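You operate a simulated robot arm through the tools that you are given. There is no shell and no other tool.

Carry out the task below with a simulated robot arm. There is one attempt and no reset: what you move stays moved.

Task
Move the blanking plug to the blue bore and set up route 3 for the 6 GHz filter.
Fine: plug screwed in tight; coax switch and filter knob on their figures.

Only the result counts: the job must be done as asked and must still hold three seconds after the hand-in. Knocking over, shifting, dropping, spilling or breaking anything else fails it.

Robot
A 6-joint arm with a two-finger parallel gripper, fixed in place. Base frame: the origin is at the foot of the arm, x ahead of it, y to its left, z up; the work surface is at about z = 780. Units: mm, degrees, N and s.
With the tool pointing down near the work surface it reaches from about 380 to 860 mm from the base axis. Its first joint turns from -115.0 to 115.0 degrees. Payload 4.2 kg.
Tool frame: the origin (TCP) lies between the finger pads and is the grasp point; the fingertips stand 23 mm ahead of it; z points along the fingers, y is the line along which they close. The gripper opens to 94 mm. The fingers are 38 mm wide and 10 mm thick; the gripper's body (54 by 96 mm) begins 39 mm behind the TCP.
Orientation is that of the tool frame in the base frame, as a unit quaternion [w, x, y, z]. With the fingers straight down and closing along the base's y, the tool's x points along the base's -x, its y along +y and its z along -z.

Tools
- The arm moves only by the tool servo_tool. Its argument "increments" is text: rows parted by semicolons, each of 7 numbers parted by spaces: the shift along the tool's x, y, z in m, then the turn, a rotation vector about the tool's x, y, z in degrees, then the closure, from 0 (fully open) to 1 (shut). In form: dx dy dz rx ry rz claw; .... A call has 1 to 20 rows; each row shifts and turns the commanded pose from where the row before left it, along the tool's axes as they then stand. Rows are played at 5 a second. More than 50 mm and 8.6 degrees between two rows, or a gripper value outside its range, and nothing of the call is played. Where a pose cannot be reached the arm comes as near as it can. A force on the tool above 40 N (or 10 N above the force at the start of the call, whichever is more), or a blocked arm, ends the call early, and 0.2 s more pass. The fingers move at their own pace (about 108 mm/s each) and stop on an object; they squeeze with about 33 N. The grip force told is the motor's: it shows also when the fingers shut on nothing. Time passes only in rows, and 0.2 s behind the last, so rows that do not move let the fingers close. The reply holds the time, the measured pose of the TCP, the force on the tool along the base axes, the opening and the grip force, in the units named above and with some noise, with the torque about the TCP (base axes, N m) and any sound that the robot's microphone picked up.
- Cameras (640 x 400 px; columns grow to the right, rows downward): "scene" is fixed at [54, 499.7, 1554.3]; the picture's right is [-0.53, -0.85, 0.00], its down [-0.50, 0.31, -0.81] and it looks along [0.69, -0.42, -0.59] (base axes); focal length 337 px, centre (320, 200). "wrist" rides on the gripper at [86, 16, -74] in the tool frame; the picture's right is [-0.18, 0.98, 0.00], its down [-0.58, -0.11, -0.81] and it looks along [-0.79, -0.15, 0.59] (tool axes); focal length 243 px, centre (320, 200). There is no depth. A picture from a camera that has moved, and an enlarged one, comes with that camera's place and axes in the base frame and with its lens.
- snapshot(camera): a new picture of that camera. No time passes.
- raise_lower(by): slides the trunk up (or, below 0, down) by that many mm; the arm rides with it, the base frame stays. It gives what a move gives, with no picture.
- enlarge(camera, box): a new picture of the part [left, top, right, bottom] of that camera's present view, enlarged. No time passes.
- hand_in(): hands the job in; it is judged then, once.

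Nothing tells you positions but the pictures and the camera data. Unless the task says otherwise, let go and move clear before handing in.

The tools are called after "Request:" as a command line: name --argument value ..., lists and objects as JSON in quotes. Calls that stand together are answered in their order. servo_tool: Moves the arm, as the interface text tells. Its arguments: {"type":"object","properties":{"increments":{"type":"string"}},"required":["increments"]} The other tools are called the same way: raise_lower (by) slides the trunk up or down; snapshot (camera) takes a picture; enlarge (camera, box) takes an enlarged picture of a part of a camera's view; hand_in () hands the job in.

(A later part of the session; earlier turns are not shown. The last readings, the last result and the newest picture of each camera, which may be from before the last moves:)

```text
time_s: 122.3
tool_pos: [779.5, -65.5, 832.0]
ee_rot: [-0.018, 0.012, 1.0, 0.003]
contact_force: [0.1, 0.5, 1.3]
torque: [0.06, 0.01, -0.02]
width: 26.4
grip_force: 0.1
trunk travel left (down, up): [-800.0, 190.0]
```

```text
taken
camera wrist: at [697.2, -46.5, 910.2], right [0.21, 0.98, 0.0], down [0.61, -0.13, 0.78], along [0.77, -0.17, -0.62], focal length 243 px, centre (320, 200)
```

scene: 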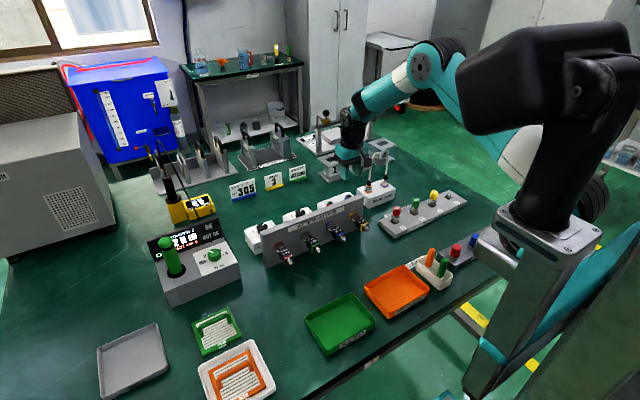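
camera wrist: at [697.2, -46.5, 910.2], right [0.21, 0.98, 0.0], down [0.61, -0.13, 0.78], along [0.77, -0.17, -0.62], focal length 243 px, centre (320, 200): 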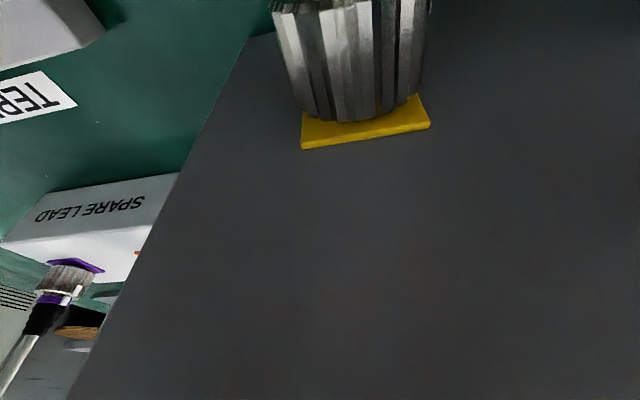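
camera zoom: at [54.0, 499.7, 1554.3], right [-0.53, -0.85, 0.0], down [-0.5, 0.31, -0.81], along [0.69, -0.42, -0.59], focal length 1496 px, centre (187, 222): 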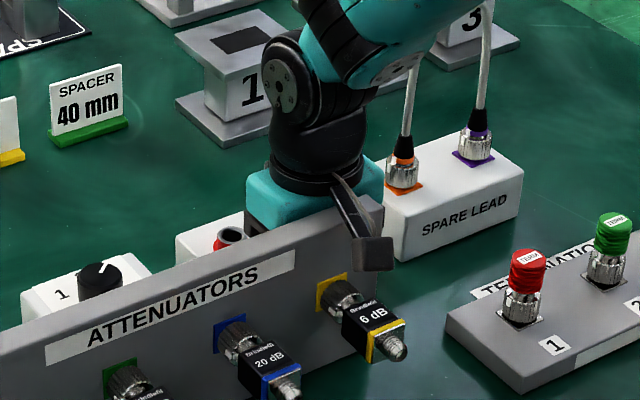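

No contact so far: TCP (780.1, -64.6, 833). Continuing down 6 mm to straddle the shank, then closing gently.

Request:
servo_tool --increments "-0.0001 -0.0005 0.003 0 0 0 0.72; -0.0001 0 0.003 0 0 0 0.72; 0 0 0 0 0 0 0.72"

Request:
servo_tool --increments "0 0 0 0 0 0 0.85; 0 0 0 0 0 0 1; 0 0 0 0 0 0 1; 0 0 0 0 0 0 1"

```text
time_s: 122.9
tool_pos: [779.8, -65.3, 832.5]
ee_rot: [-0.016, 0.011, 1.0, 0.003]
contact_force: [-15.9, 2.4, 25.0]
torque: [0.36, -0.46, -0.28]
width: 26.3
grip_force: 0.1
trunk travel left (down, up): [-800.0, 190.0]
stopped in row 3: the force on the tool passed its limit at 45 N (the readings are from after the stop); the commanded pose is now the measured one
```

```text
time_s: 123.7
tool_pos: [779.9, -65.6, 832.1]
ee_rot: [-0.016, 0.009, 1.0, 0.003]
contact_force: [-18.8, 4.2, 22.9]
torque: [0.21, -0.27, -0.02]
width: 11.1
grip_force: 33.1
trunk travel left (down, up): [-800.0, 190.0]
stopped in row 3: the force on the tool passed its limit at 41 N (the readings are from after the stop); the commanded pose is now the measured one
```

Something at the box edge blocked the last millimetres, but the fingers have closed to 11.1 mm with full grip force, which matches holding the shank. I'll lift slowly and check that the grip width holds.

Request:
servo_tool --increments "0 0 -0.002 0 0 0 1; 0 0 -0.002 0 0 0 1; 0 0 -0.002 0 0 0 1; 0 0 0 0 0 0 1"

Request:
servo_tool --increments "0 0 -0.003 0 0 0 1; 0 0 -0.003 0 0 0 1; 0 0 -0.004 0 0 0 1; 0 0 -0.004 0 0 0 1; 0 0 0 0 0 0 1"

```text
time_s: 124.7
tool_pos: [780.9, -65.6, 835.4]
ee_rot: [-0.017, 0.01, 1.0, 0.002]
contact_force: [-14.0, -0.8, -5.5]
torque: [-0.04, 0.14, 0.07]
width: 11.2
grip_force: 33.7
trunk travel left (down, up): [-800.0, 190.0]
```

```text
time_s: 125.9
tool_pos: [782.0, -65.1, 850.9]
ee_rot: [-0.015, 0.01, 1.0, 0.002]
contact_force: [-14.5, 3.0, -4.0]
torque: [-0.02, 0.36, 0.16]
width: 11.2
grip_force: 33.0
trunk travel left (down, up): [-800.0, 190.0]
```

Still holding (11.2 mm). A side load from the box edge persists, so I'll ease 2 mm away from the box and keep lifting slowly.

Request:
servo_tool --increments "0.002 0 -0.003 0 0 0 1; 0 0 -0.004 0 0 0 1; 0 0 -0.005 0 0 0 1; 0 0 -0.005 0 0 0 1; 0 0 -0.006 0 0 0 1; 0 0 0 0 0 0 1"

Request:
servo_tool --increments "0 0 -0.006 0 0 0 1; 0 0 -0.006 0 0 0 1; 0 0 -0.008 0 0 0 1; 0 0 -0.008 0 0 0 1; 0 0 -0.008 0 0 0 1; 0 0 -0.008 0 0 0 1; 0 0 -0.008 0 0 0 1; 0 0 0 0 0 0 1"

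Request:
snapshot --camera "wrist"

Request:
enlarge --camera "scene" --box '[290, 140, 410, 230]'

```text
time_s: 127.3
tool_pos: [780.5, -66.7, 873.0]
ee_rot: [-0.016, 0.009, 1.0, 0.002]
contact_force: [-0.3, 0.2, 0.0]
torque: [0.0, 0.0, -0.06]
width: 11.3
grip_force: 32.8
trunk travel left (down, up): [-800.0, 190.0]
```

```text
time_s: 129.1
tool_pos: [782.8, -65.6, 924.8]
ee_rot: [-0.015, 0.01, 1.0, 0.003]
contact_force: [-0.8, 0.2, -1.1]
torque: [0.02, 0.0, -0.01]
width: 11.3
grip_force: 32.6
trunk travel left (down, up): [-800.0, 190.0]
```

```text
taken
camera wrist: at [700.5, -47.6, 1002.5], right [0.2, 0.98, 0.0], down [0.6, -0.13, 0.79], along [0.77, -0.16, -0.62], focal length 243 px, centre (320, 200)
```

wrist: 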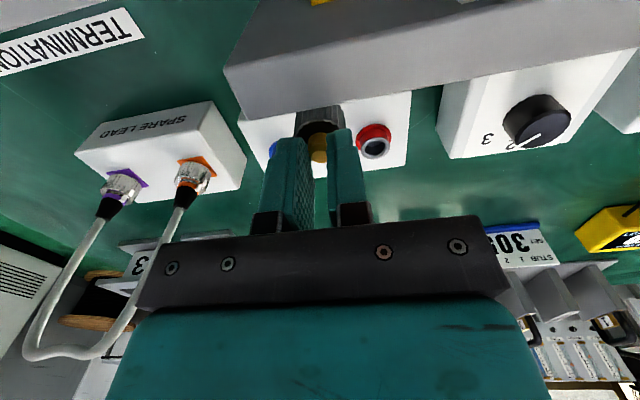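

```text
4.44 times, centred on (350, 185) of scene
camera zoom: at [54.0, 499.7, 1554.3], right [-0.53, -0.85, 0.0], down [-0.5, 0.31, -0.81], along [0.69, -0.42, -0.59], focal length 1496 px, centre (187, 267)
```

zoom: 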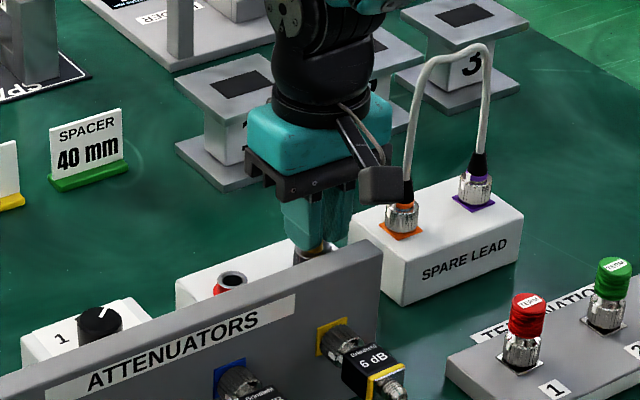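

The plug is held by its shank and out of the gap; panel and box look unmoved. Continuing upward and checking the plug's orientation in the grip.

Request:
servo_tool --increments "0 0 -0.01 0 0 0 1; 0 0 -0.012 0 0 0 1; 0 0 -0.014 0 0 0 1; 0 0 -0.014 0 0 0 1; 0 0 -0.014 0 0 0 1; 0 0 -0.012 0 0 0 1; 0 0 0 0 -2 0 1; 0 0 0 0 0 0 1"

Request:
enlarge --camera "wrist" --box '[250, 80, 410, 220]'

Request:
enlarge --camera "scene" --box '[310, 140, 390, 210]'

```text
time_s: 130.9
tool_pos: [785.5, -65.9, 999.8]
ee_rot: [0.001, 0.01, 1.0, 0.002]
contact_force: [0.0, -0.6, -0.2]
torque: [-0.03, -0.02, -0.02]
width: 11.2
grip_force: 32.6
trunk travel left (down, up): [-800.0, 190.0]
```

```text
2.86 times, centred on (330, 150) of wrist
camera zoom: at [699.5, -47.9, 1074.6], right [0.2, 0.98, 0.01], down [0.58, -0.12, 0.81], along [0.79, -0.16, -0.59], focal length 693 px, centre (291, 343)
```

zoom: 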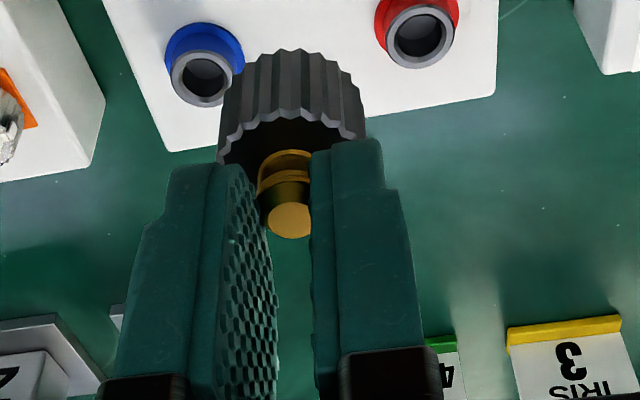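

```text
5.71 times, centred on (350, 175) of scene
camera zoom: at [54.0, 499.7, 1554.3], right [-0.53, -0.85, 0.0], down [-0.5, 0.31, -0.81], along [0.69, -0.42, -0.59], focal length 1923 px, centre (149, 343)
```

zoom: 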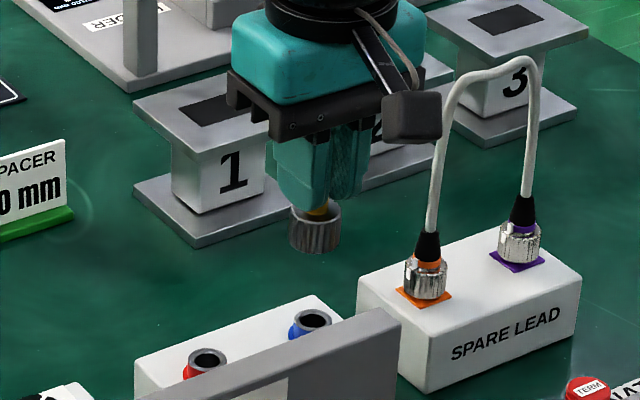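

The plug hangs straight by its shank. To flip it, I plan to lay it on its side on the open bench in front of the panel, regrasp the knurl with the tool leaning inward, then drop it shank-down into a bore. First I'll rotate gently to yaw 45° at height.

Request:
servo_tool --increments "0 0 0 0 0 3 1; 0 0 0 0 0 6 1; 0 0 0 0 0 7 1; 0 0 0 0 0 7 1; 0 0 0 0 0 7 1; 0 0 0 0 0 7 1; 0 0 0 0 0 7 1; 0 0 0 0 0 7 1; 0 0 0 0 0 7 1; 0 0 0 0 0 7 1; 0 0 0 0 0 7 1; 0 0 0 0 0 7 1; 0 0 0 0 0 7 1; 0 0 0 0 0 7 1; 0 0 0 0 0 7 1; 0 0 0 0 0 7 1; 0 0 0 0 0 7 1; 0 0 0 0 0 7 1; 0 0 0 0 0 7 1; 0 0 0 0 0 6 1"

Request:
snapshot --camera "wrist"

```text
time_s: 135.1
tool_pos: [785.0, -67.9, 1001.0]
ee_rot: [-0.002, 0.925, 0.381, 0.002]
contact_force: [0.0, 0.1, 0.1]
torque: [-0.03, 0.03, 0.0]
width: 11.2
grip_force: 32.4
trunk travel left (down, up): [-800.0, 190.0]
```

```text
taken
camera wrist: at [858.6, -17.7, 1076.8], right [0.56, -0.83, 0.0], down [-0.49, -0.34, 0.8], along [-0.67, -0.45, -0.6], focal length 243 px, centre (320, 200)
```

wrist: 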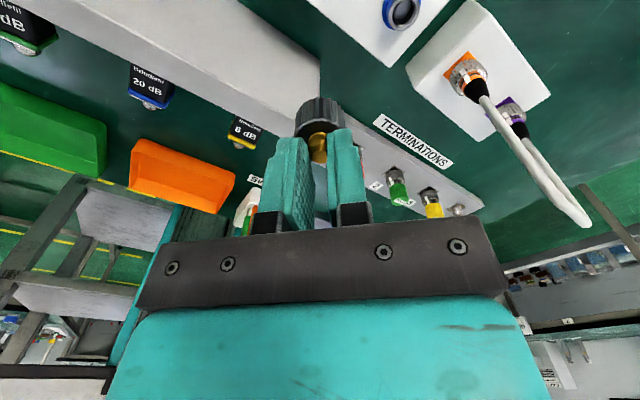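

Request:
servo_tool --increments "-0.003 -0.007 0 0 0 0 1; -0.006 -0.0135 0 0 0 0 1; -0.006 -0.0135 0 0 0 0 1; -0.006 -0.0135 0 0 0 0 1; -0.006 -0.0135 0 0 0 0 1; -0.006 -0.0135 0 0 0 0 1; -0.006 -0.0135 0 0 0 0 1; -0.006 -0.0135 0 0 0 0 1; -0.006 -0.0135 0 0 0 0 1; -0.006 -0.0135 0 0 0 0 1; -0.006 -0.0135 0 0 0 0 1; -0.006 -0.0135 0 0 0 0 1; -0.006 -0.0135 0 0 0 0 1; -0.006 -0.0135 0 0 0 0 1; -0.006 -0.0135 0 0 0 0 1; -0.006 -0.0135 0 0 0 0 1; -0.006 -0.0135 0 0 0 0 1; -0.006 -0.0135 0 0 0 0 1; -0.0035 -0.0075 0 0 0 0 1; 0 0 0 0 0 0 1"

Request:
snapshot --camera "scene"

Request:
snapshot --camera "wrist"

```text
time_s: 139.3
tool_pos: [537.5, 31.2, 1000.3]
ee_rot: [-0.002, 0.924, 0.382, 0.003]
contact_force: [0.7, 0.2, 0.0]
torque: [-0.01, -0.01, -0.03]
width: 11.2
grip_force: 33.3
trunk travel left (down, up): [-800.0, 190.0]
```

```text
taken
```

scene: 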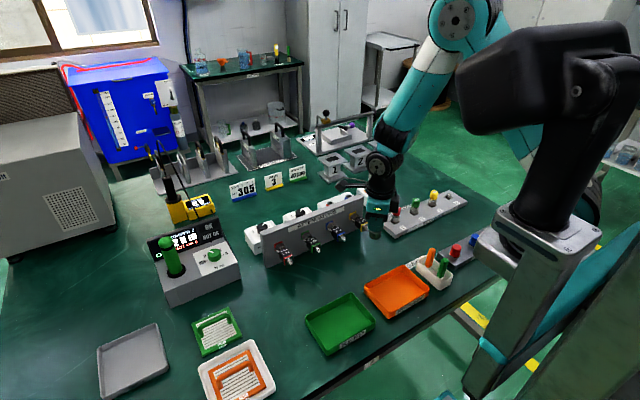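

```text
taken
camera wrist: at [611.2, 79.8, 1076.0], right [0.56, -0.83, 0.0], down [-0.49, -0.34, 0.8], along [-0.66, -0.45, -0.6], focal length 243 px, centre (320, 200)
```

wrist: 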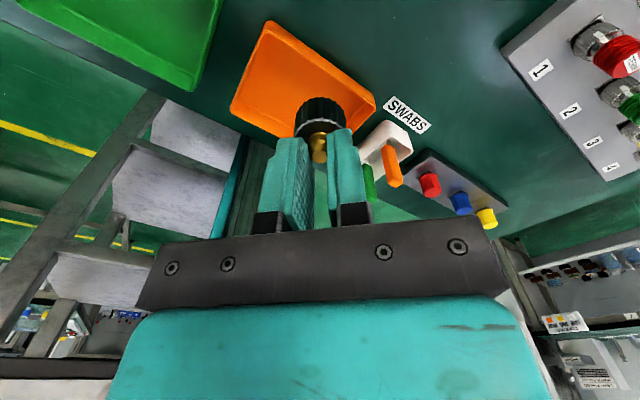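

Now leaning the tool outward in the air (first half), watching for reach flags and the grip.

Request:
servo_tool --increments "0 0 0 0 4 0 1; 0 0 0 0 7 0 1; 0 0 0 0 7 0 1; 0 0 0 0 7 0 1; 0 0 0 0 7 0 1; 0 0 0 0 7 0 1; 0 0 0 0 0 0 1"

Request:
snapshot --camera "scene"

Request:
snapshot --camera "wrist"

```text
time_s: 140.9
tool_pos: [555.9, 34.7, 995.9]
ee_rot: [-0.129, 0.87, 0.359, 0.311]
contact_force: [0.1, 0.0, 0.0]
torque: [-0.01, 0.01, -0.02]
width: 11.0
grip_force: 32.7
out of reach, approached as far as the arm can: row 5, 6
trunk travel left (down, up): [-800.0, 190.0]
```

```text
taken
```

scene: 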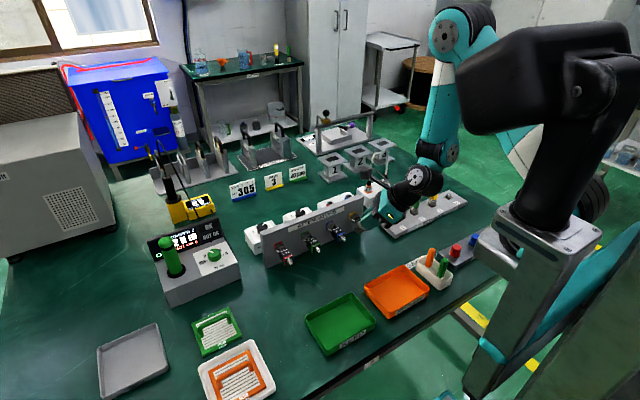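

```text
taken
camera wrist: at [583.2, 37.4, 1108.5], right [0.59, -0.8, -0.12], down [-0.76, -0.6, 0.25], along [-0.27, -0.06, -0.96], focal length 243 px, centre (320, 200)
```

wrist: 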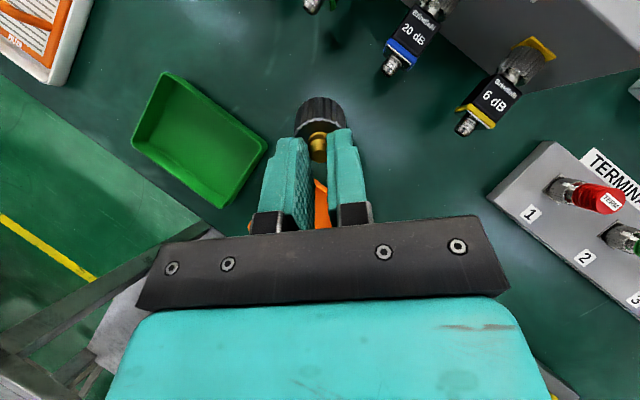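

The arm is too folded at this height for more lean. I'll raise the trunk so the wrist works further below the shoulder, then come down and lean further at low height.

Request:
raise_lower --by 150

Request:
servo_tool --increments "-0.006 0 0.0075 0 0 0 1; -0.0127 0 0.0154 0 0 0 1; -0.0127 0 0.0154 0 0 0 1; -0.0127 0 0.0154 0 0 0 1; -0.0127 0 0.0154 0 0 0 1; -0.0127 0 0.0154 0 0 0 1; -0.0127 0 0.0154 0 0 0 1; -0.0127 0 0.0154 0 0 0 1; -0.0127 0 0.0154 0 0 0 1; -0.0127 0 0.0154 0 0 0 1; -0.0127 0 0.0154 0 0 0 1; -0.0127 0 0.0154 0 0 0 1; 0 0 0 0 0 0 1"

Request:
snapshot --camera "scene"

```text
time_s: 142.6
tool_pos: [556.2, 34.2, 1145.8]
ee_rot: [-0.128, 0.871, 0.359, 0.311]
contact_force: [-0.2, 0.2, -0.6]
torque: [-0.01, 0.01, -0.03]
width: 11.0
grip_force: 32.5
trunk travel left (down, up): [-950.0, 40.0]
```

```text
time_s: 145.4
tool_pos: [556.5, 34.6, 914.1]
ee_rot: [-0.129, 0.871, 0.359, 0.31]
contact_force: [-0.4, -0.2, -0.1]
torque: [0.0, 0.03, 0.01]
width: 11.1
grip_force: 32.6
trunk travel left (down, up): [-950.0, 40.0]
```

```text
taken
```

scene: 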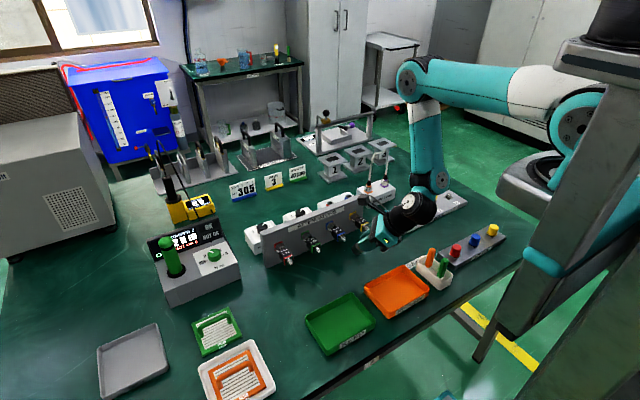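

No flags now. Leaning further outward to 75° at this height.

Request:
servo_tool --increments "0 0 0 0 5 0 1; 0 0 0 0 6 0 1; 0 0 0 0 6 0 1; 0 0 0 0 0 0 1"

Request:
servo_tool --increments "0 0 0 0 6 0 1; 0 0 0 0 6 0 1; 0 0 0 0 6 0 1; 0 0 0 0 0 0 1"

Request:
snapshot --camera "scene"

Request:
snapshot --camera "wrist"

```text
time_s: 146.4
tool_pos: [555.5, 33.9, 916.2]
ee_rot: [-0.18, 0.815, 0.336, 0.437]
contact_force: [-0.2, -0.9, -0.5]
torque: [-0.03, 0.02, 0.0]
width: 11.2
grip_force: 33.1
trunk travel left (down, up): [-950.0, 40.0]
```

```text
time_s: 147.4
tool_pos: [579.6, -7.5, 896.5]
ee_rot: [-0.233, 0.738, 0.308, 0.553]
contact_force: [-0.1, -0.2, -0.3]
torque: [0.0, 0.03, 0.0]
width: 11.3
grip_force: 33.3
out of reach, approached as far as the arm can: row 2, 3
trunk travel left (down, up): [-950.0, 40.0]
```

```text
taken
```

scene: 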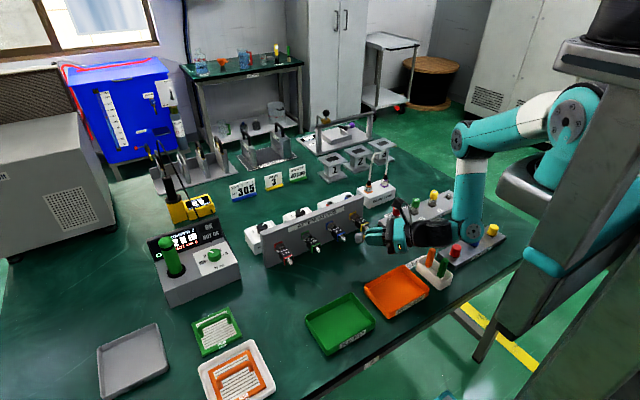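

```text
taken
camera wrist: at [558.7, -52.4, 1000.3], right [0.66, -0.73, -0.18], down [-0.74, -0.59, -0.33], along [0.13, 0.35, -0.93], focal length 243 px, centre (320, 200)
```

wrist: 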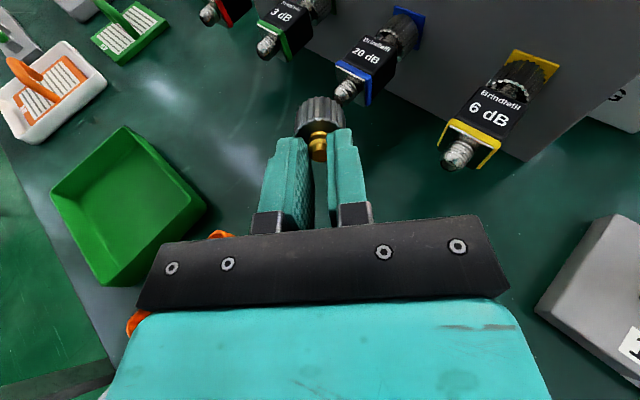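

Request:
enlarge --camera "scene" --box '[340, 150, 540, 300]'

```text
2.67 times, centred on (440, 225) of scene
camera zoom: at [54.0, 499.7, 1554.3], right [-0.53, -0.85, 0.0], down [-0.5, 0.31, -0.81], along [0.69, -0.42, -0.59], focal length 898 px, centre (0, 133)
```

zoom: 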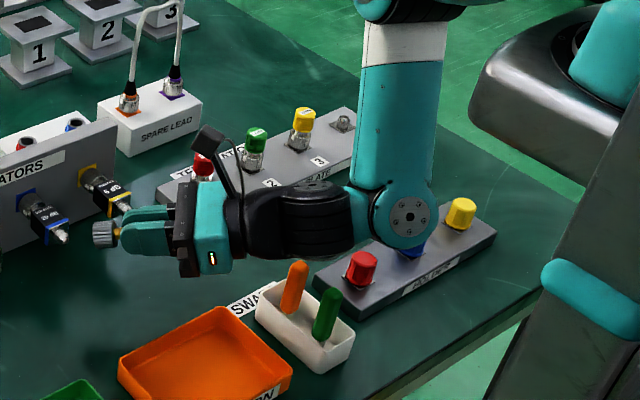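

The wrist is getting too close to the caps plate, so I'll back out by lifting and straightening the tool. I'll redo the laying-down with a sideways lean, where the arm has more room.

Request:
servo_tool --increments "0.0144 0 -0.0041 0 -5 0 1; 0.0138 0 -0.0059 0 -7 0 1; 0.013 0 -0.0075 0 -7 0 1; 0.012 0 -0.009 0 -7 0 1; 0.0108 0 -0.0104 0 -7 0 1; 0.0094 0 -0.0117 0 -7 0 1; 0.0079 0 -0.0127 0 -7 0 1; 0.0063 0 -0.0136 0 -7 0 1; 0.0046 0 -0.0143 0 -7 0 1; 0.0029 0 -0.0147 0 -7 0 1; 0 0 -0.01 0 -6 0 1; 0 0 0 0 0 0 1"

Request:
snapshot --camera "scene"

Request:
snapshot --camera "wrist"

```text
time_s: 150.0
tool_pos: [574.0, -12.0, 1057.7]
ee_rot: [-0.001, 0.924, 0.381, 0.002]
contact_force: [-1.1, 0.5, -1.3]
torque: [-0.01, 0.0, 0.02]
width: 11.1
grip_force: 33.1
trunk travel left (down, up): [-950.0, 40.0]
```

```text
taken
```

scene: 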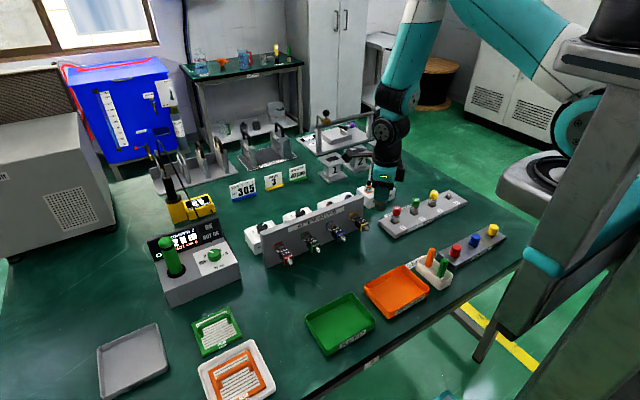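

```text
taken
camera wrist: at [647.4, 38.3, 1131.4], right [0.56, -0.83, 0.0], down [-0.49, -0.34, 0.8], along [-0.67, -0.45, -0.59], focal length 243 px, centre (320, 200)
```

wrist: 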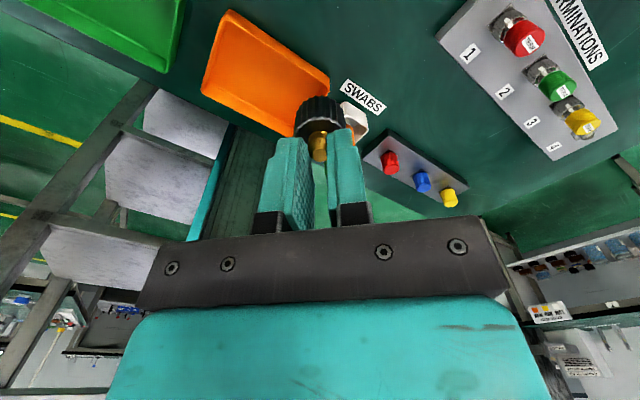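

All objects are still in place. Moving sideways to (585, 150) and yaw 80°, then down.

Request:
servo_tool --increments "0.0067 -0.006 0 0 0 0 1; 0.0134 -0.0119 0 0 0 0 1; 0.0134 -0.0119 0 0 0 0 1; 0.0134 -0.0119 0 0 0 0 1; 0.0134 -0.0119 0 0 0 0 1; 0.0134 -0.0119 0 0 0 0 1; 0.0134 -0.0119 0 0 0 0 1; 0.0134 -0.0119 0 0 0 0 1; 0.0134 -0.0119 0 0 0 0 1; 0.0067 -0.006 0 0 0 -3 1; 0 0 0 0 0 -7 1; 0 0 0 0 0 -7 1; 0 0 0 0 0 -7 1; 0 0 0 0 0 -7 1; 0 0 0 0 0 -4 1; 0 0 0.01 0 0 0 1; 0 0 0.016 0 0 0 1; 0 0 0.016 0 0 0 1; 0 0 0.016 0 0 0 1; 0 0 0.016 0 0 0 1"

Request:
servo_tool --increments "0 0 0.016 0 0 0 1; 0 0 0.016 0 0 0 1; 0 0 0.016 0 4 0 1; 0 0 0 0 7 0 1; 0 0 0 0 7 0 1; 0 0 0 0 7 0 1; 0 0 0 0 7 0 1; 0 0 0 0 7 0 1; 0 0 0 0 0 0 1"

Request:
snapshot --camera "scene"

Request:
snapshot --camera "wrist"

```text
time_s: 154.2
tool_pos: [586.1, 150.1, 981.7]
ee_rot: [-0.002, 0.767, 0.642, 0.003]
contact_force: [-0.3, -0.4, -0.9]
torque: [0.0, -0.01, 0.01]
width: 10.9
grip_force: 33.2
trunk travel left (down, up): [-950.0, 40.0]
```

```text
time_s: 156.2
tool_pos: [585.0, 150.8, 935.1]
ee_rot: [-0.215, 0.722, 0.604, 0.259]
contact_force: [-0.3, 0.1, -0.6]
torque: [-0.03, 0.0, -0.01]
width: 11.1
grip_force: 33.3
trunk travel left (down, up): [-950.0, 40.0]
```

```text
taken
```

scene: 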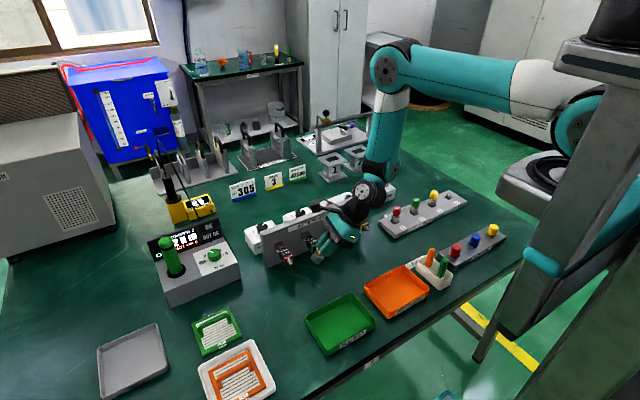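

```text
taken
camera wrist: at [604.7, 166.9, 1048.1], right [0.94, -0.31, -0.11], down [-0.28, -0.93, 0.25], along [-0.19, -0.21, -0.96], focal length 243 px, centre (320, 200)
```

wrist: 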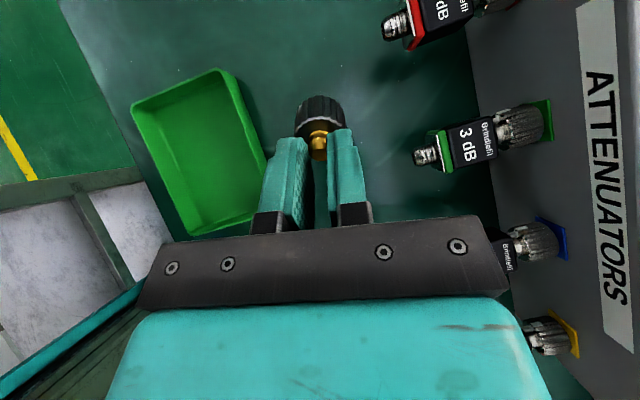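

Comfortable pose, no flags, plug still aligned. Continuing to 75° of lean.

Request:
servo_tool --increments "0 0 0 0 6 0 1; 0 0 0 0 7 0 1; 0 0 0 0 7 0 1; 0 0 0 0 0 0 1"

Request:
servo_tool --increments "0 0 0 0 6 0 1; 0 0 0 0 6 0 1; 0 0 0 0 4 0 1; 0 0 0 0 0 0 1"

Request:
enlarge --camera "scene" --box '[260, 140, 440, 280]'

Request:
snapshot --camera "wrist"

```text
time_s: 157.2
tool_pos: [583.9, 150.3, 935.1]
ee_rot: [-0.318, 0.665, 0.559, 0.38]
contact_force: [0.3, -0.3, -0.2]
torque: [0.01, 0.02, -0.01]
width: 11.1
grip_force: 33.3
trunk travel left (down, up): [-950.0, 40.0]
```

```text
time_s: 158.2
tool_pos: [585.3, 149.4, 935.3]
ee_rot: [-0.392, 0.607, 0.508, 0.47]
contact_force: [-0.1, -1.0, -0.6]
torque: [0.0, 0.02, 0.02]
width: 10.9
grip_force: 33.1
trunk travel left (down, up): [-950.0, 40.0]
```

```text
2.86 times, centred on (350, 210) of scene
camera zoom: at [54.0, 499.7, 1554.3], right [-0.53, -0.85, 0.0], down [-0.5, 0.31, -0.81], along [0.69, -0.42, -0.59], focal length 962 px, centre (234, 171)
```

zoom: 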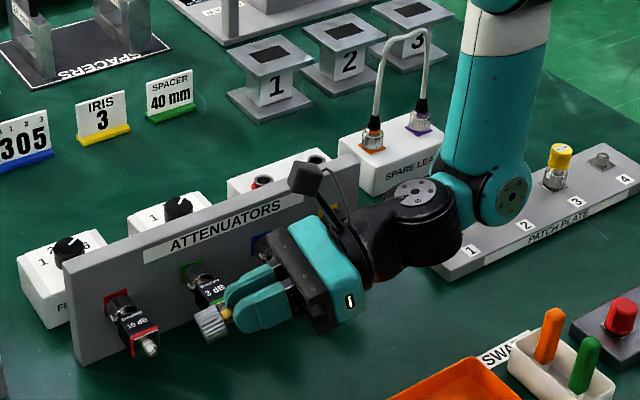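

```text
taken
camera wrist: at [592.7, 98.0, 1037.7], right [0.96, -0.22, -0.18], down [-0.27, -0.89, -0.36], along [-0.08, 0.39, -0.92], focal length 243 px, centre (320, 200)
```

wrist: 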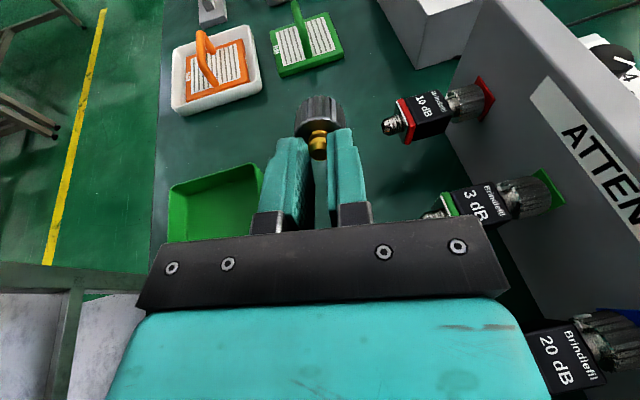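

75° of lean reached with room around it. I'll shift 12 mm for tray clearance, lower with the trunk most of the way, then finish in small force-monitored steps.

Request:
servo_tool --increments "0.0005 0.0118 0.0021 0 0 0 1; 0 0 0 0 0 0 1"

Request:
raise_lower --by -85

Request:
enlarge --camera "scene" --box '[260, 150, 460, 310]'

Request:
snapshot --camera "wrist"

```text
time_s: 158.8
tool_pos: [596.0, 149.9, 935.4]
ee_rot: [-0.39, 0.608, 0.508, 0.469]
contact_force: [0.6, -1.0, 0.0]
torque: [-0.02, 0.02, 0.02]
width: 11.3
grip_force: 33.2
trunk travel left (down, up): [-950.0, 40.0]
```

```text
time_s: 160.0
tool_pos: [595.5, 149.5, 850.6]
ee_rot: [-0.391, 0.607, 0.508, 0.469]
contact_force: [0.2, 0.0, -0.2]
torque: [-0.05, 0.0, 0.02]
width: 11.3
grip_force: 32.3
trunk travel left (down, up): [-865.0, 125.0]
```

```text
2.50 times, centred on (360, 230) of scene
camera zoom: at [54.0, 499.7, 1554.3], right [-0.53, -0.85, 0.0], down [-0.5, 0.31, -0.81], along [0.69, -0.42, -0.59], focal length 841 px, centre (220, 125)
```

zoom: 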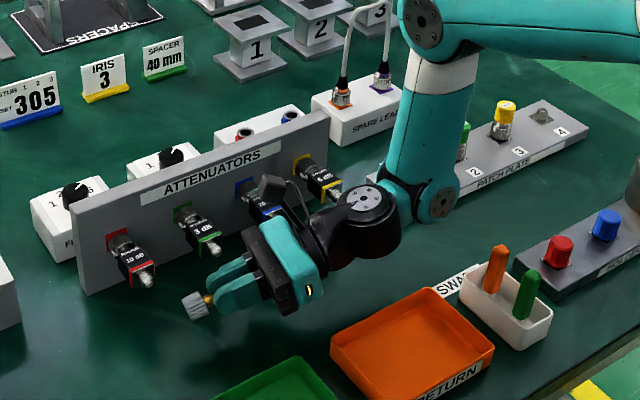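

```text
taken
camera wrist: at [603.7, 98.5, 953.3], right [0.96, -0.22, -0.18], down [-0.27, -0.89, -0.36], along [-0.08, 0.39, -0.92], focal length 243 px, centre (320, 200)
```

wrist: 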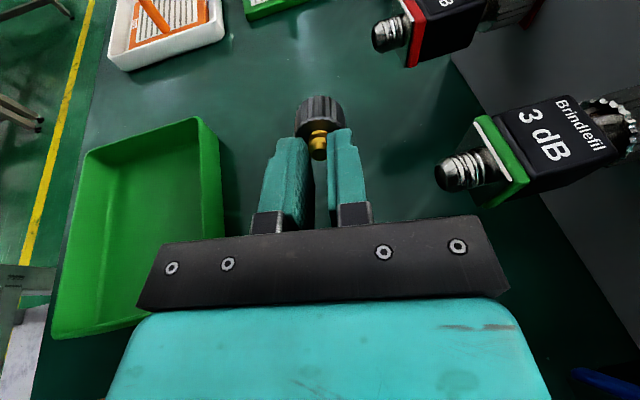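

Request:
servo_tool --increments "-0.0048 0 0.0013 0 0 0 1; -0.0058 0 0.0015 0 0 0 1; -0.0058 0 0.0015 0 0 0 1; -0.0058 0 0.0015 0 0 0 1; -0.0058 0 0.0015 0 0 0 1; -0.0048 0 0.0013 0 0 0 1; 0 0 0 0 0 0 1"

Request:
servo_tool --increments "-0.0019 0 0.0005 0 0 0 1; -0.0019 0 0.0005 0 0 0 1; 0 0 0 0 0 0 1"

Request:
servo_tool --increments "-0.0015 0 0.0004 0 0 0 1; -0.0015 0 0.0004 0 0 0 1; 0 0 0 0 0 0 1"

```text
time_s: 161.6
tool_pos: [594.9, 149.7, 816.8]
ee_rot: [-0.392, 0.607, 0.509, 0.468]
contact_force: [-0.5, 0.2, -0.9]
torque: [-0.04, 0.01, 0.03]
width: 11.3
grip_force: 33.5
trunk travel left (down, up): [-865.0, 125.0]
```

```text
time_s: 162.4
tool_pos: [596.0, 150.8, 814.1]
ee_rot: [-0.393, 0.606, 0.508, 0.47]
contact_force: [-9.7, 3.9, 27.1]
torque: [-1.34, 0.84, -0.6]
width: 11.0
grip_force: 33.2
trunk travel left (down, up): [-865.0, 125.0]
```

```text
time_s: 162.8
tool_pos: [596.0, 149.7, 816.9]
ee_rot: [-0.395, 0.604, 0.507, 0.471]
contact_force: [-10.5, -0.7, 21.0]
torque: [-1.17, 0.54, -0.64]
width: 11.2
grip_force: 33.5
trunk travel left (down, up): [-865.0, 125.0]
stopped in row 1: the force on the tool passed its limit at 42 N (the readings are from after the stop); the commanded pose is now the measured one
```

The underside of the gripper body touched the bench first at this steep lean. I'll lift, reduce the lean to about 64° so the plug's head leads, and lower again.

Request:
servo_tool --increments "0.008 0 -0.002 0 0 0 1; 0.012 0 -0.003 0 0 0 1; 0 0 0 0 -5.5 0 1; 0 0 0 0 -5.5 0 1; 0 0 0 0 0 0 1"

Request:
snapshot --camera "wrist"

```text
time_s: 164.0
tool_pos: [596.6, 149.5, 834.9]
ee_rot: [-0.343, 0.648, 0.543, 0.41]
contact_force: [0.1, 1.0, -0.3]
torque: [0.04, 0.04, 0.02]
width: 0.0
grip_force: 33.1
trunk travel left (down, up): [-865.0, 125.0]
```

```text
taken
camera wrist: at [607.5, 117.5, 945.3], right [0.95, -0.25, -0.17], down [-0.28, -0.94, -0.18], along [-0.11, 0.22, -0.97], focal length 243 px, centre (320, 200)
```

wrist: 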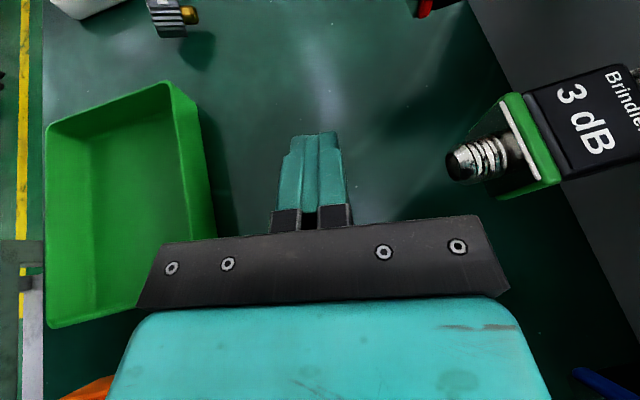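

The plug slipped free again and is lying on its side, apparently rolling to the left. I'll check the scene right away.

Request:
snapshot --camera "scene"

Request:
enlarge --camera "scene" --box '[180, 260, 340, 380]'

```text
taken
```

scene: 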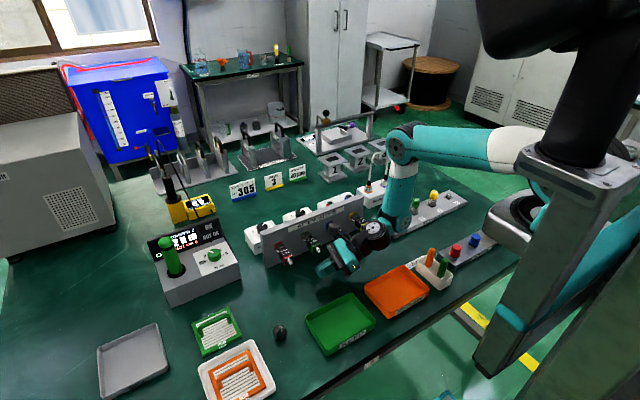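

```text
3.33 times, centred on (260, 320) of scene
camera zoom: at [54.0, 499.7, 1554.3], right [-0.53, -0.85, 0.0], down [-0.5, 0.31, -0.81], along [0.69, -0.42, -0.59], focal length 1122 px, centre (520, -200)
```

zoom: 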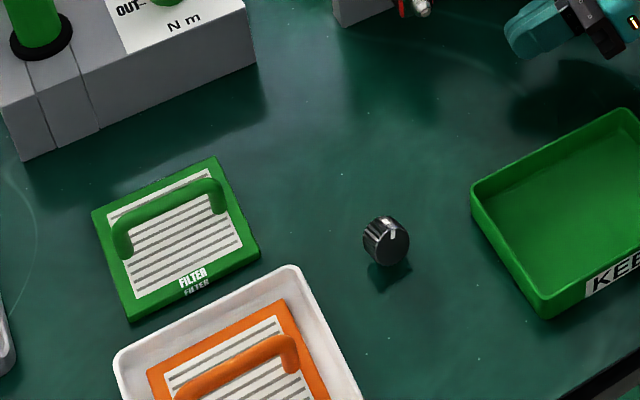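

Request:
servo_tool --increments "0 0 0 0 0 0 0.5"

Request:
enlarge --camera "scene" --box '[180, 260, 340, 380]'

```text
time_s: 164.4
tool_pos: [595.5, 149.6, 835.7]
ee_rot: [-0.343, 0.647, 0.543, 0.41]
contact_force: [-0.1, 0.4, 0.0]
torque: [0.0, 0.0, 0.01]
width: 46.9
grip_force: 0.1
trunk travel left (down, up): [-865.0, 125.0]
```

```text
3.33 times, centred on (260, 320) of scene
camera zoom: at [54.0, 499.7, 1554.3], right [-0.53, -0.85, 0.0], down [-0.5, 0.31, -0.81], along [0.69, -0.42, -0.59], focal length 1122 px, centre (520, -200)
```

zoom: 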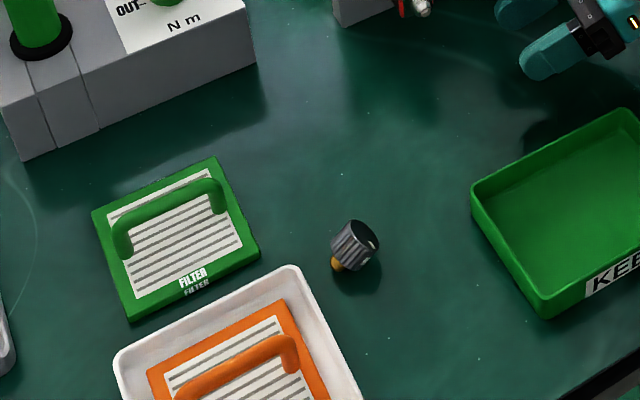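

Request:
servo_tool --increments "0 0 0 0 0 0 0.5; 0 0 0 0 0 0 0.5; 0 0 0 0 0 0 0.5"

Request:
enlarge --camera "scene" --box '[180, 260, 340, 380]'

```text
time_s: 165.2
tool_pos: [595.7, 148.1, 835.2]
ee_rot: [-0.343, 0.647, 0.543, 0.41]
contact_force: [-0.1, -0.7, -0.2]
torque: [0.01, -0.01, -0.02]
width: 47.2
grip_force: 0.0
trunk travel left (down, up): [-865.0, 125.0]
```

```text
3.33 times, centred on (260, 320) of scene
camera zoom: at [54.0, 499.7, 1554.3], right [-0.53, -0.85, 0.0], down [-0.5, 0.31, -0.81], along [0.69, -0.42, -0.59], focal length 1122 px, centre (520, -200)
```

zoom: 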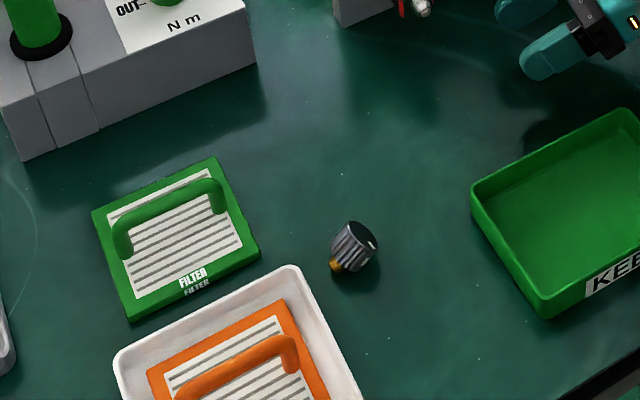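

The plug has come to rest lying on its side on open bench at about (523, 352), shank pointing toward azimuth ≈118°, and nothing else was disturbed. It is now lying flat, which is the state I wanted, so I'll lift and straighten the tool.

Request:
servo_tool --increments "0.0135 0 -0.0066 0 -6 0 0.4; 0.0126 0 -0.0082 0 -7 0 0.4; 0.0115 0 -0.0096 0 -7 0 0.4; 0.0102 0 -0.011 0 -7 0 0.4; 0.0088 0 -0.0121 0 -7 0 0.4; 0.0073 0 -0.0131 0 -7 0 0.4; 0.0056 0 -0.0139 0 -7 0 0.4; 0.0039 0 -0.0145 0 -7 0 0.4; 0.0021 0 -0.0149 0 -7 0 0.4; 0 0 -0.015 0 -2.3 0 0.4; 0 0 0 0 0 0 0.4"

Request:
servo_tool --increments "0 0 -0.01 0 0 -8 0.4; 0 0 -0.01 0 0 -8 0.4; 0 0 0 0 0 -8 0.4; 0 0 0 0 0 -8 0.4; 0 0 0 0 0 -8 0.4; 0 0 0 0 0 -8 0.4; 0 0 0 0 0 -8 0.4; 0 0 0 0 0 -8 0.4; 0 0 0 0 0 -8 0.4; 0 0 0 0 0 -8 0.4; 0 0 0 0 0 -8 0.4; 0 0 0 0 0 -8 0.4; 0 0 0 0 0 -8 0.4; 0 0 0 0 0 0 0.4"

Request:
servo_tool --increments "0 0 0 0 0 -8 0.4; 0 0 0 0 0 -8 0.4; 0 0 0 0 0 -8 0.4; 0 0 0 0 0 -8 0.4; 0 0 0 0 0 -8 0.4; 0 0 0 0 0 -8 0.4; 0 0 0 0 0 -8 0.4; 0 0 0 0 0 -8 0.4; 0 0 0 0 0 -8 0.4; 0 0 0 0 0 -8 0.4; 0 0 0 0 0 -8 0.4; 0 0 0 0 0 -8 0.4; 0 0 0 0 0 -8 0.4; 0 0 0 0 0 -8 0.4; 0 0 0 0 0 0 0.4"

```text
time_s: 167.6
tool_pos: [595.0, 144.9, 985.1]
ee_rot: [-0.002, 0.766, 0.642, 0.001]
contact_force: [-0.5, 0.5, 0.5]
torque: [-0.01, 0.02, 0.02]
width: 56.5
grip_force: 0.0
trunk travel left (down, up): [-865.0, 125.0]
```

```text
time_s: 170.6
tool_pos: [595.9, 146.6, 1004.1]
ee_rot: [0.002, -0.035, 0.999, 0.004]
contact_force: [-0.8, 0.0, -0.4]
torque: [-0.02, -0.02, 0.04]
width: 56.4
grip_force: 0.1
trunk travel left (down, up): [-865.0, 125.0]
```

```text
time_s: 173.8
tool_pos: [594.4, 145.9, 1004.9]
ee_rot: [-0.003, 0.847, -0.531, -0.001]
contact_force: [0.2, -0.3, -0.5]
torque: [-0.01, 0.01, 0.01]
width: 56.4
grip_force: 0.0
trunk travel left (down, up): [-865.0, 125.0]
```

Request:
servo_tool --increments "-0.0361 -0.0041 0.012 0 0 0 0.4; -0.0361 -0.0041 0.012 0 0 0 0.4; -0.0361 -0.0041 0.012 0 0 0 0.4; -0.0361 -0.0041 0.012 0 0 0 0.4; -0.0361 -0.0041 0.012 0 0 0 0.4; -0.0361 -0.0041 0.012 0 0 0 0.4; 0 0 0 0 0 0 0.4"

Request:
snapshot --camera "wrist"

Request:
snapshot --camera "scene"

```text
time_s: 175.4
tool_pos: [523.6, 350.2, 933.8]
ee_rot: [-0.003, 0.848, -0.53, -0.001]
contact_force: [0.5, -0.2, -0.3]
torque: [-0.01, 0.02, 0.03]
width: 56.3
grip_force: 0.0
trunk travel left (down, up): [-865.0, 125.0]
```

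```text
taken
camera wrist: at [547.6, 266.0, 1007.9], right [-0.96, -0.26, 0.0], down [-0.16, 0.57, 0.81], along [-0.21, 0.78, -0.59], focal length 243 px, centre (320, 200)
```

wrist: 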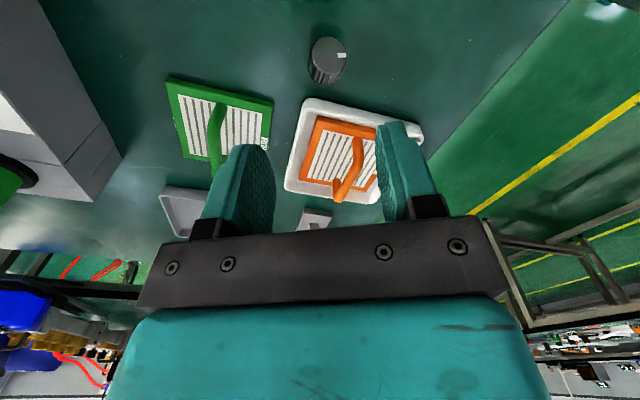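

```text
taken
```

scene: 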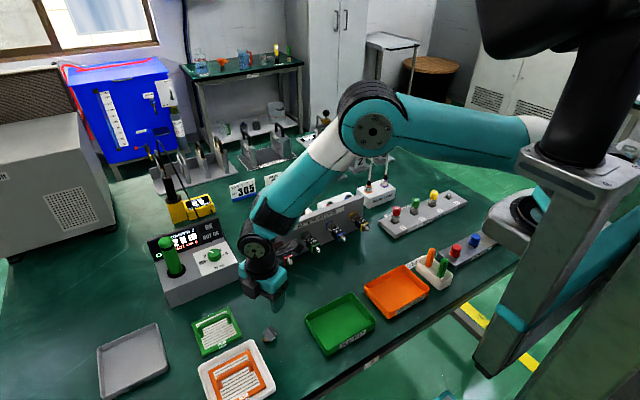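

Request:
enlarge --camera "wrist" --box '[280, 10, 380, 110]'

Request:
enlarge --camera "scene" --box '[245, 310, 305, 355]'

```text
4.00 times, centred on (330, 60) of wrist
camera zoom: at [547.6, 266.0, 1007.9], right [-0.96, -0.26, 0.0], down [-0.16, 0.57, 0.81], along [-0.21, 0.78, -0.59], focal length 970 px, centre (280, 760)
```

zoom: 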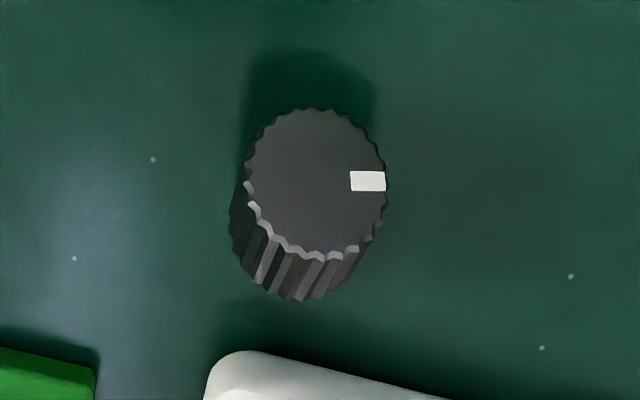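

```text
8.89 times, centred on (275, 332) of scene
camera zoom: at [54.0, 499.7, 1554.3], right [-0.53, -0.85, 0.0], down [-0.5, 0.31, -0.81], along [0.69, -0.42, -0.59], focal length 2992 px, centre (720, -978)
```

zoom: 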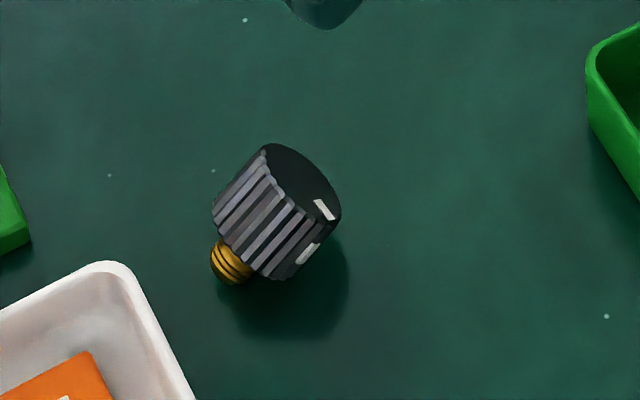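

Even better: the plug is resting on its shank tip and knurl rim, head up, axis tilted about 57° from vertical with the shank pointing down toward azimuth ≈94°. If I lean the tool 45° the same way, it will be held almost straight for insertion. Turning the tool to yaw 94°.

Request:
servo_tool --increments "0 0 -0.02 0 0 8 0.4; 0 0 -0.02 0 0 8 0.4; 0 0 0 0 0 8 0.4; 0 0 0 0 0 8 0.4; 0 0 0 0 0 8 0.4; 0 0 0 0 0 8 0.4; 0 0 0 0 0 8 0.4; 0 0 0 0 0 8 0.4; 0 0 0 0 0 8 0.4; 0 0 0 0 0 8 0.4; 0 0 0 0 0 8 0.4; 0 0 0 0 0 8 0.4; 0 0 0 0 0 8 0.4; 0 0 0 0 0 0 0.4"

Request:
servo_tool --increments "0 0 0 0 0 8 0.4; 0 0 0 0 0 8 0.4; 0 0 0 0 0 8 0.4; 0 0 0 0 0 8 0.4; 0 0 0 0 0 8 0.4; 0 0 0 0 0 8 0.4; 0 0 0 0 0 8 0.4; 0 0 0 0 0 8 0.4; 0 0 0 0 0 8 0.4; 0 0 0 0 0 8 0.4; 0 0 0 0 0 8 0.4; 0 0 0 0 0 8 0.4; 0 0 0 0 0 1.8 0.4; 0 0 0 0 0 0 0.4"

Request:
snapshot --camera "wrist"

Request:
enlarge --camera "scene" --box '[245, 310, 305, 355]'

```text
time_s: 178.4
tool_pos: [522.0, 350.4, 973.5]
ee_rot: [0.001, -0.104, 0.995, 0.003]
contact_force: [0.8, -0.8, 0.4]
torque: [0.0, 0.0, 0.0]
width: 56.6
grip_force: 0.1
trunk travel left (down, up): [-865.0, 125.0]
```

```text
time_s: 181.4
tool_pos: [523.4, 350.7, 972.8]
ee_rot: [-0.002, 0.682, 0.731, 0.002]
contact_force: [-0.5, -0.1, -0.6]
torque: [-0.05, 0.01, 0.02]
width: 56.3
grip_force: 0.1
trunk travel left (down, up): [-865.0, 125.0]
```

```text
taken
camera wrist: at [533.9, 438.1, 1048.8], right [0.99, -0.11, 0.0], down [-0.07, -0.59, 0.8], along [-0.09, -0.8, -0.6], focal length 243 px, centre (320, 200)
```

wrist: 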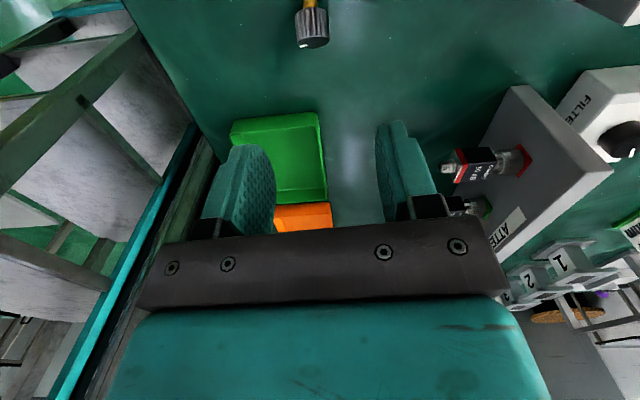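

```text
8.89 times, centred on (275, 332) of scene
camera zoom: at [54.0, 499.7, 1554.3], right [-0.53, -0.85, 0.0], down [-0.5, 0.31, -0.81], along [0.69, -0.42, -0.59], focal length 2992 px, centre (720, -978)
```

zoom: 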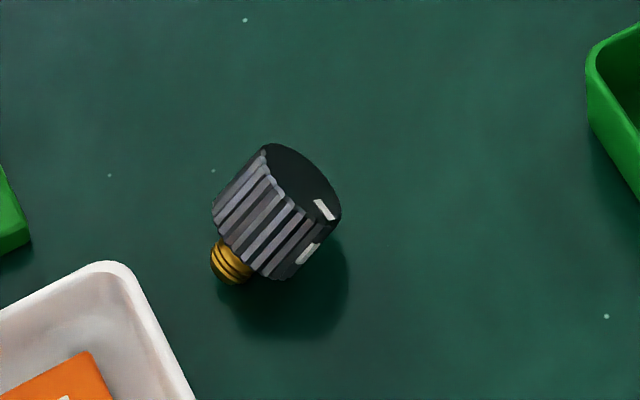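

Request:
enlarge --camera "wrist" --box '[270, 0, 350, 60]'

```text
6.67 times, centred on (310, 30) of wrist
camera zoom: at [533.9, 438.1, 1048.8], right [0.99, -0.11, 0.0], down [-0.07, -0.59, 0.8], along [-0.09, -0.8, -0.6], focal length 1618 px, centre (387, 1333)
```

zoom: 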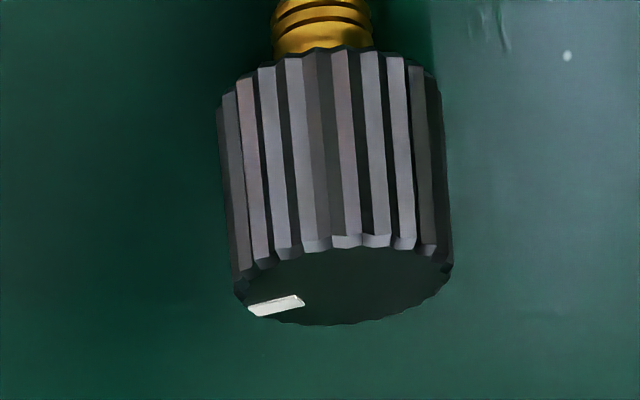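

The plug is well located: knurl centre at about (517.5, 356, 797). Leaning the tool 45° toward the plug's shank direction and moving to a pre-grasp point.

Request:
servo_tool --increments "0 0 0 0 7.5 0 0.5; 0 0 0 0 7.5 0 0.5; 0 0 0 0 7.5 0 0.5; 0 0 0 0 7.5 0 0.5; 0 0 0 0 7.5 0 0.5; 0 0 0 0 7.5 0 0.5; 0 0 0 0 0 0 0.5"

Request:
servo_tool --increments "-0.023 -0.0013 0.0088 0 0 0 0.5; -0.023 -0.0013 0.0088 0 0 0 0.5; -0.023 -0.0013 0.0088 0 0 0 0.5; -0.023 -0.0013 0.0088 0 0 0 0.5; -0.0228 -0.0012 0.0088 0 0 0 0.5; 0 0 0 0 0 0 0.5"

Request:
snapshot --camera "wrist"

Request:
enlarge --camera "scene" --box '[210, 230, 370, 370]'

```text
time_s: 183.0
tool_pos: [523.7, 351.2, 973.1]
ee_rot: [-0.282, 0.628, 0.676, 0.263]
contact_force: [-0.5, 0.3, 0.8]
torque: [0.01, -0.01, 0.01]
width: 47.3
grip_force: 0.0
trunk travel left (down, up): [-865.0, 125.0]
```

```text
time_s: 184.4
tool_pos: [521.9, 302.0, 860.3]
ee_rot: [-0.282, 0.629, 0.675, 0.264]
contact_force: [0.2, 0.3, 0.0]
torque: [-0.03, -0.01, -0.03]
width: 47.2
grip_force: 0.1
trunk travel left (down, up): [-865.0, 125.0]
```

```text
taken
camera wrist: at [538.2, 312.0, 974.4], right [0.99, -0.06, -0.13], down [-0.04, -0.99, 0.15], along [-0.14, -0.15, -0.98], focal length 243 px, centre (320, 200)
```

wrist: 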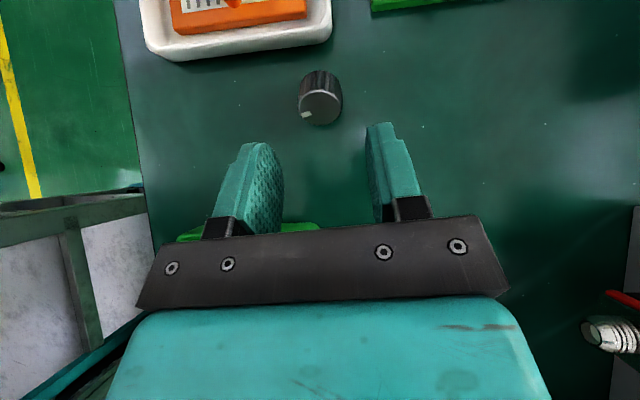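

```text
2.86 times, centred on (290, 300) of scene
camera zoom: at [54.0, 499.7, 1554.3], right [-0.53, -0.85, 0.0], down [-0.5, 0.31, -0.81], along [0.69, -0.42, -0.59], focal length 962 px, centre (406, -86)
```

zoom: 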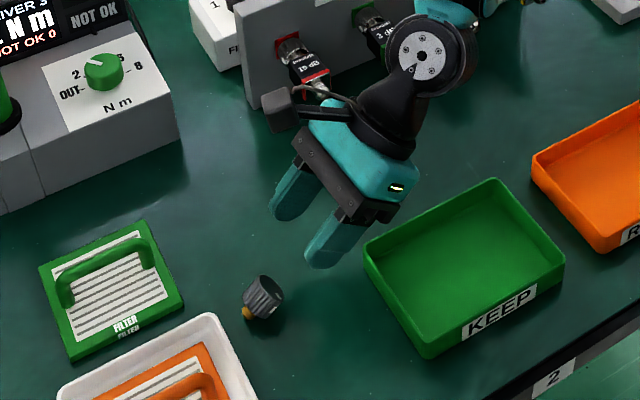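

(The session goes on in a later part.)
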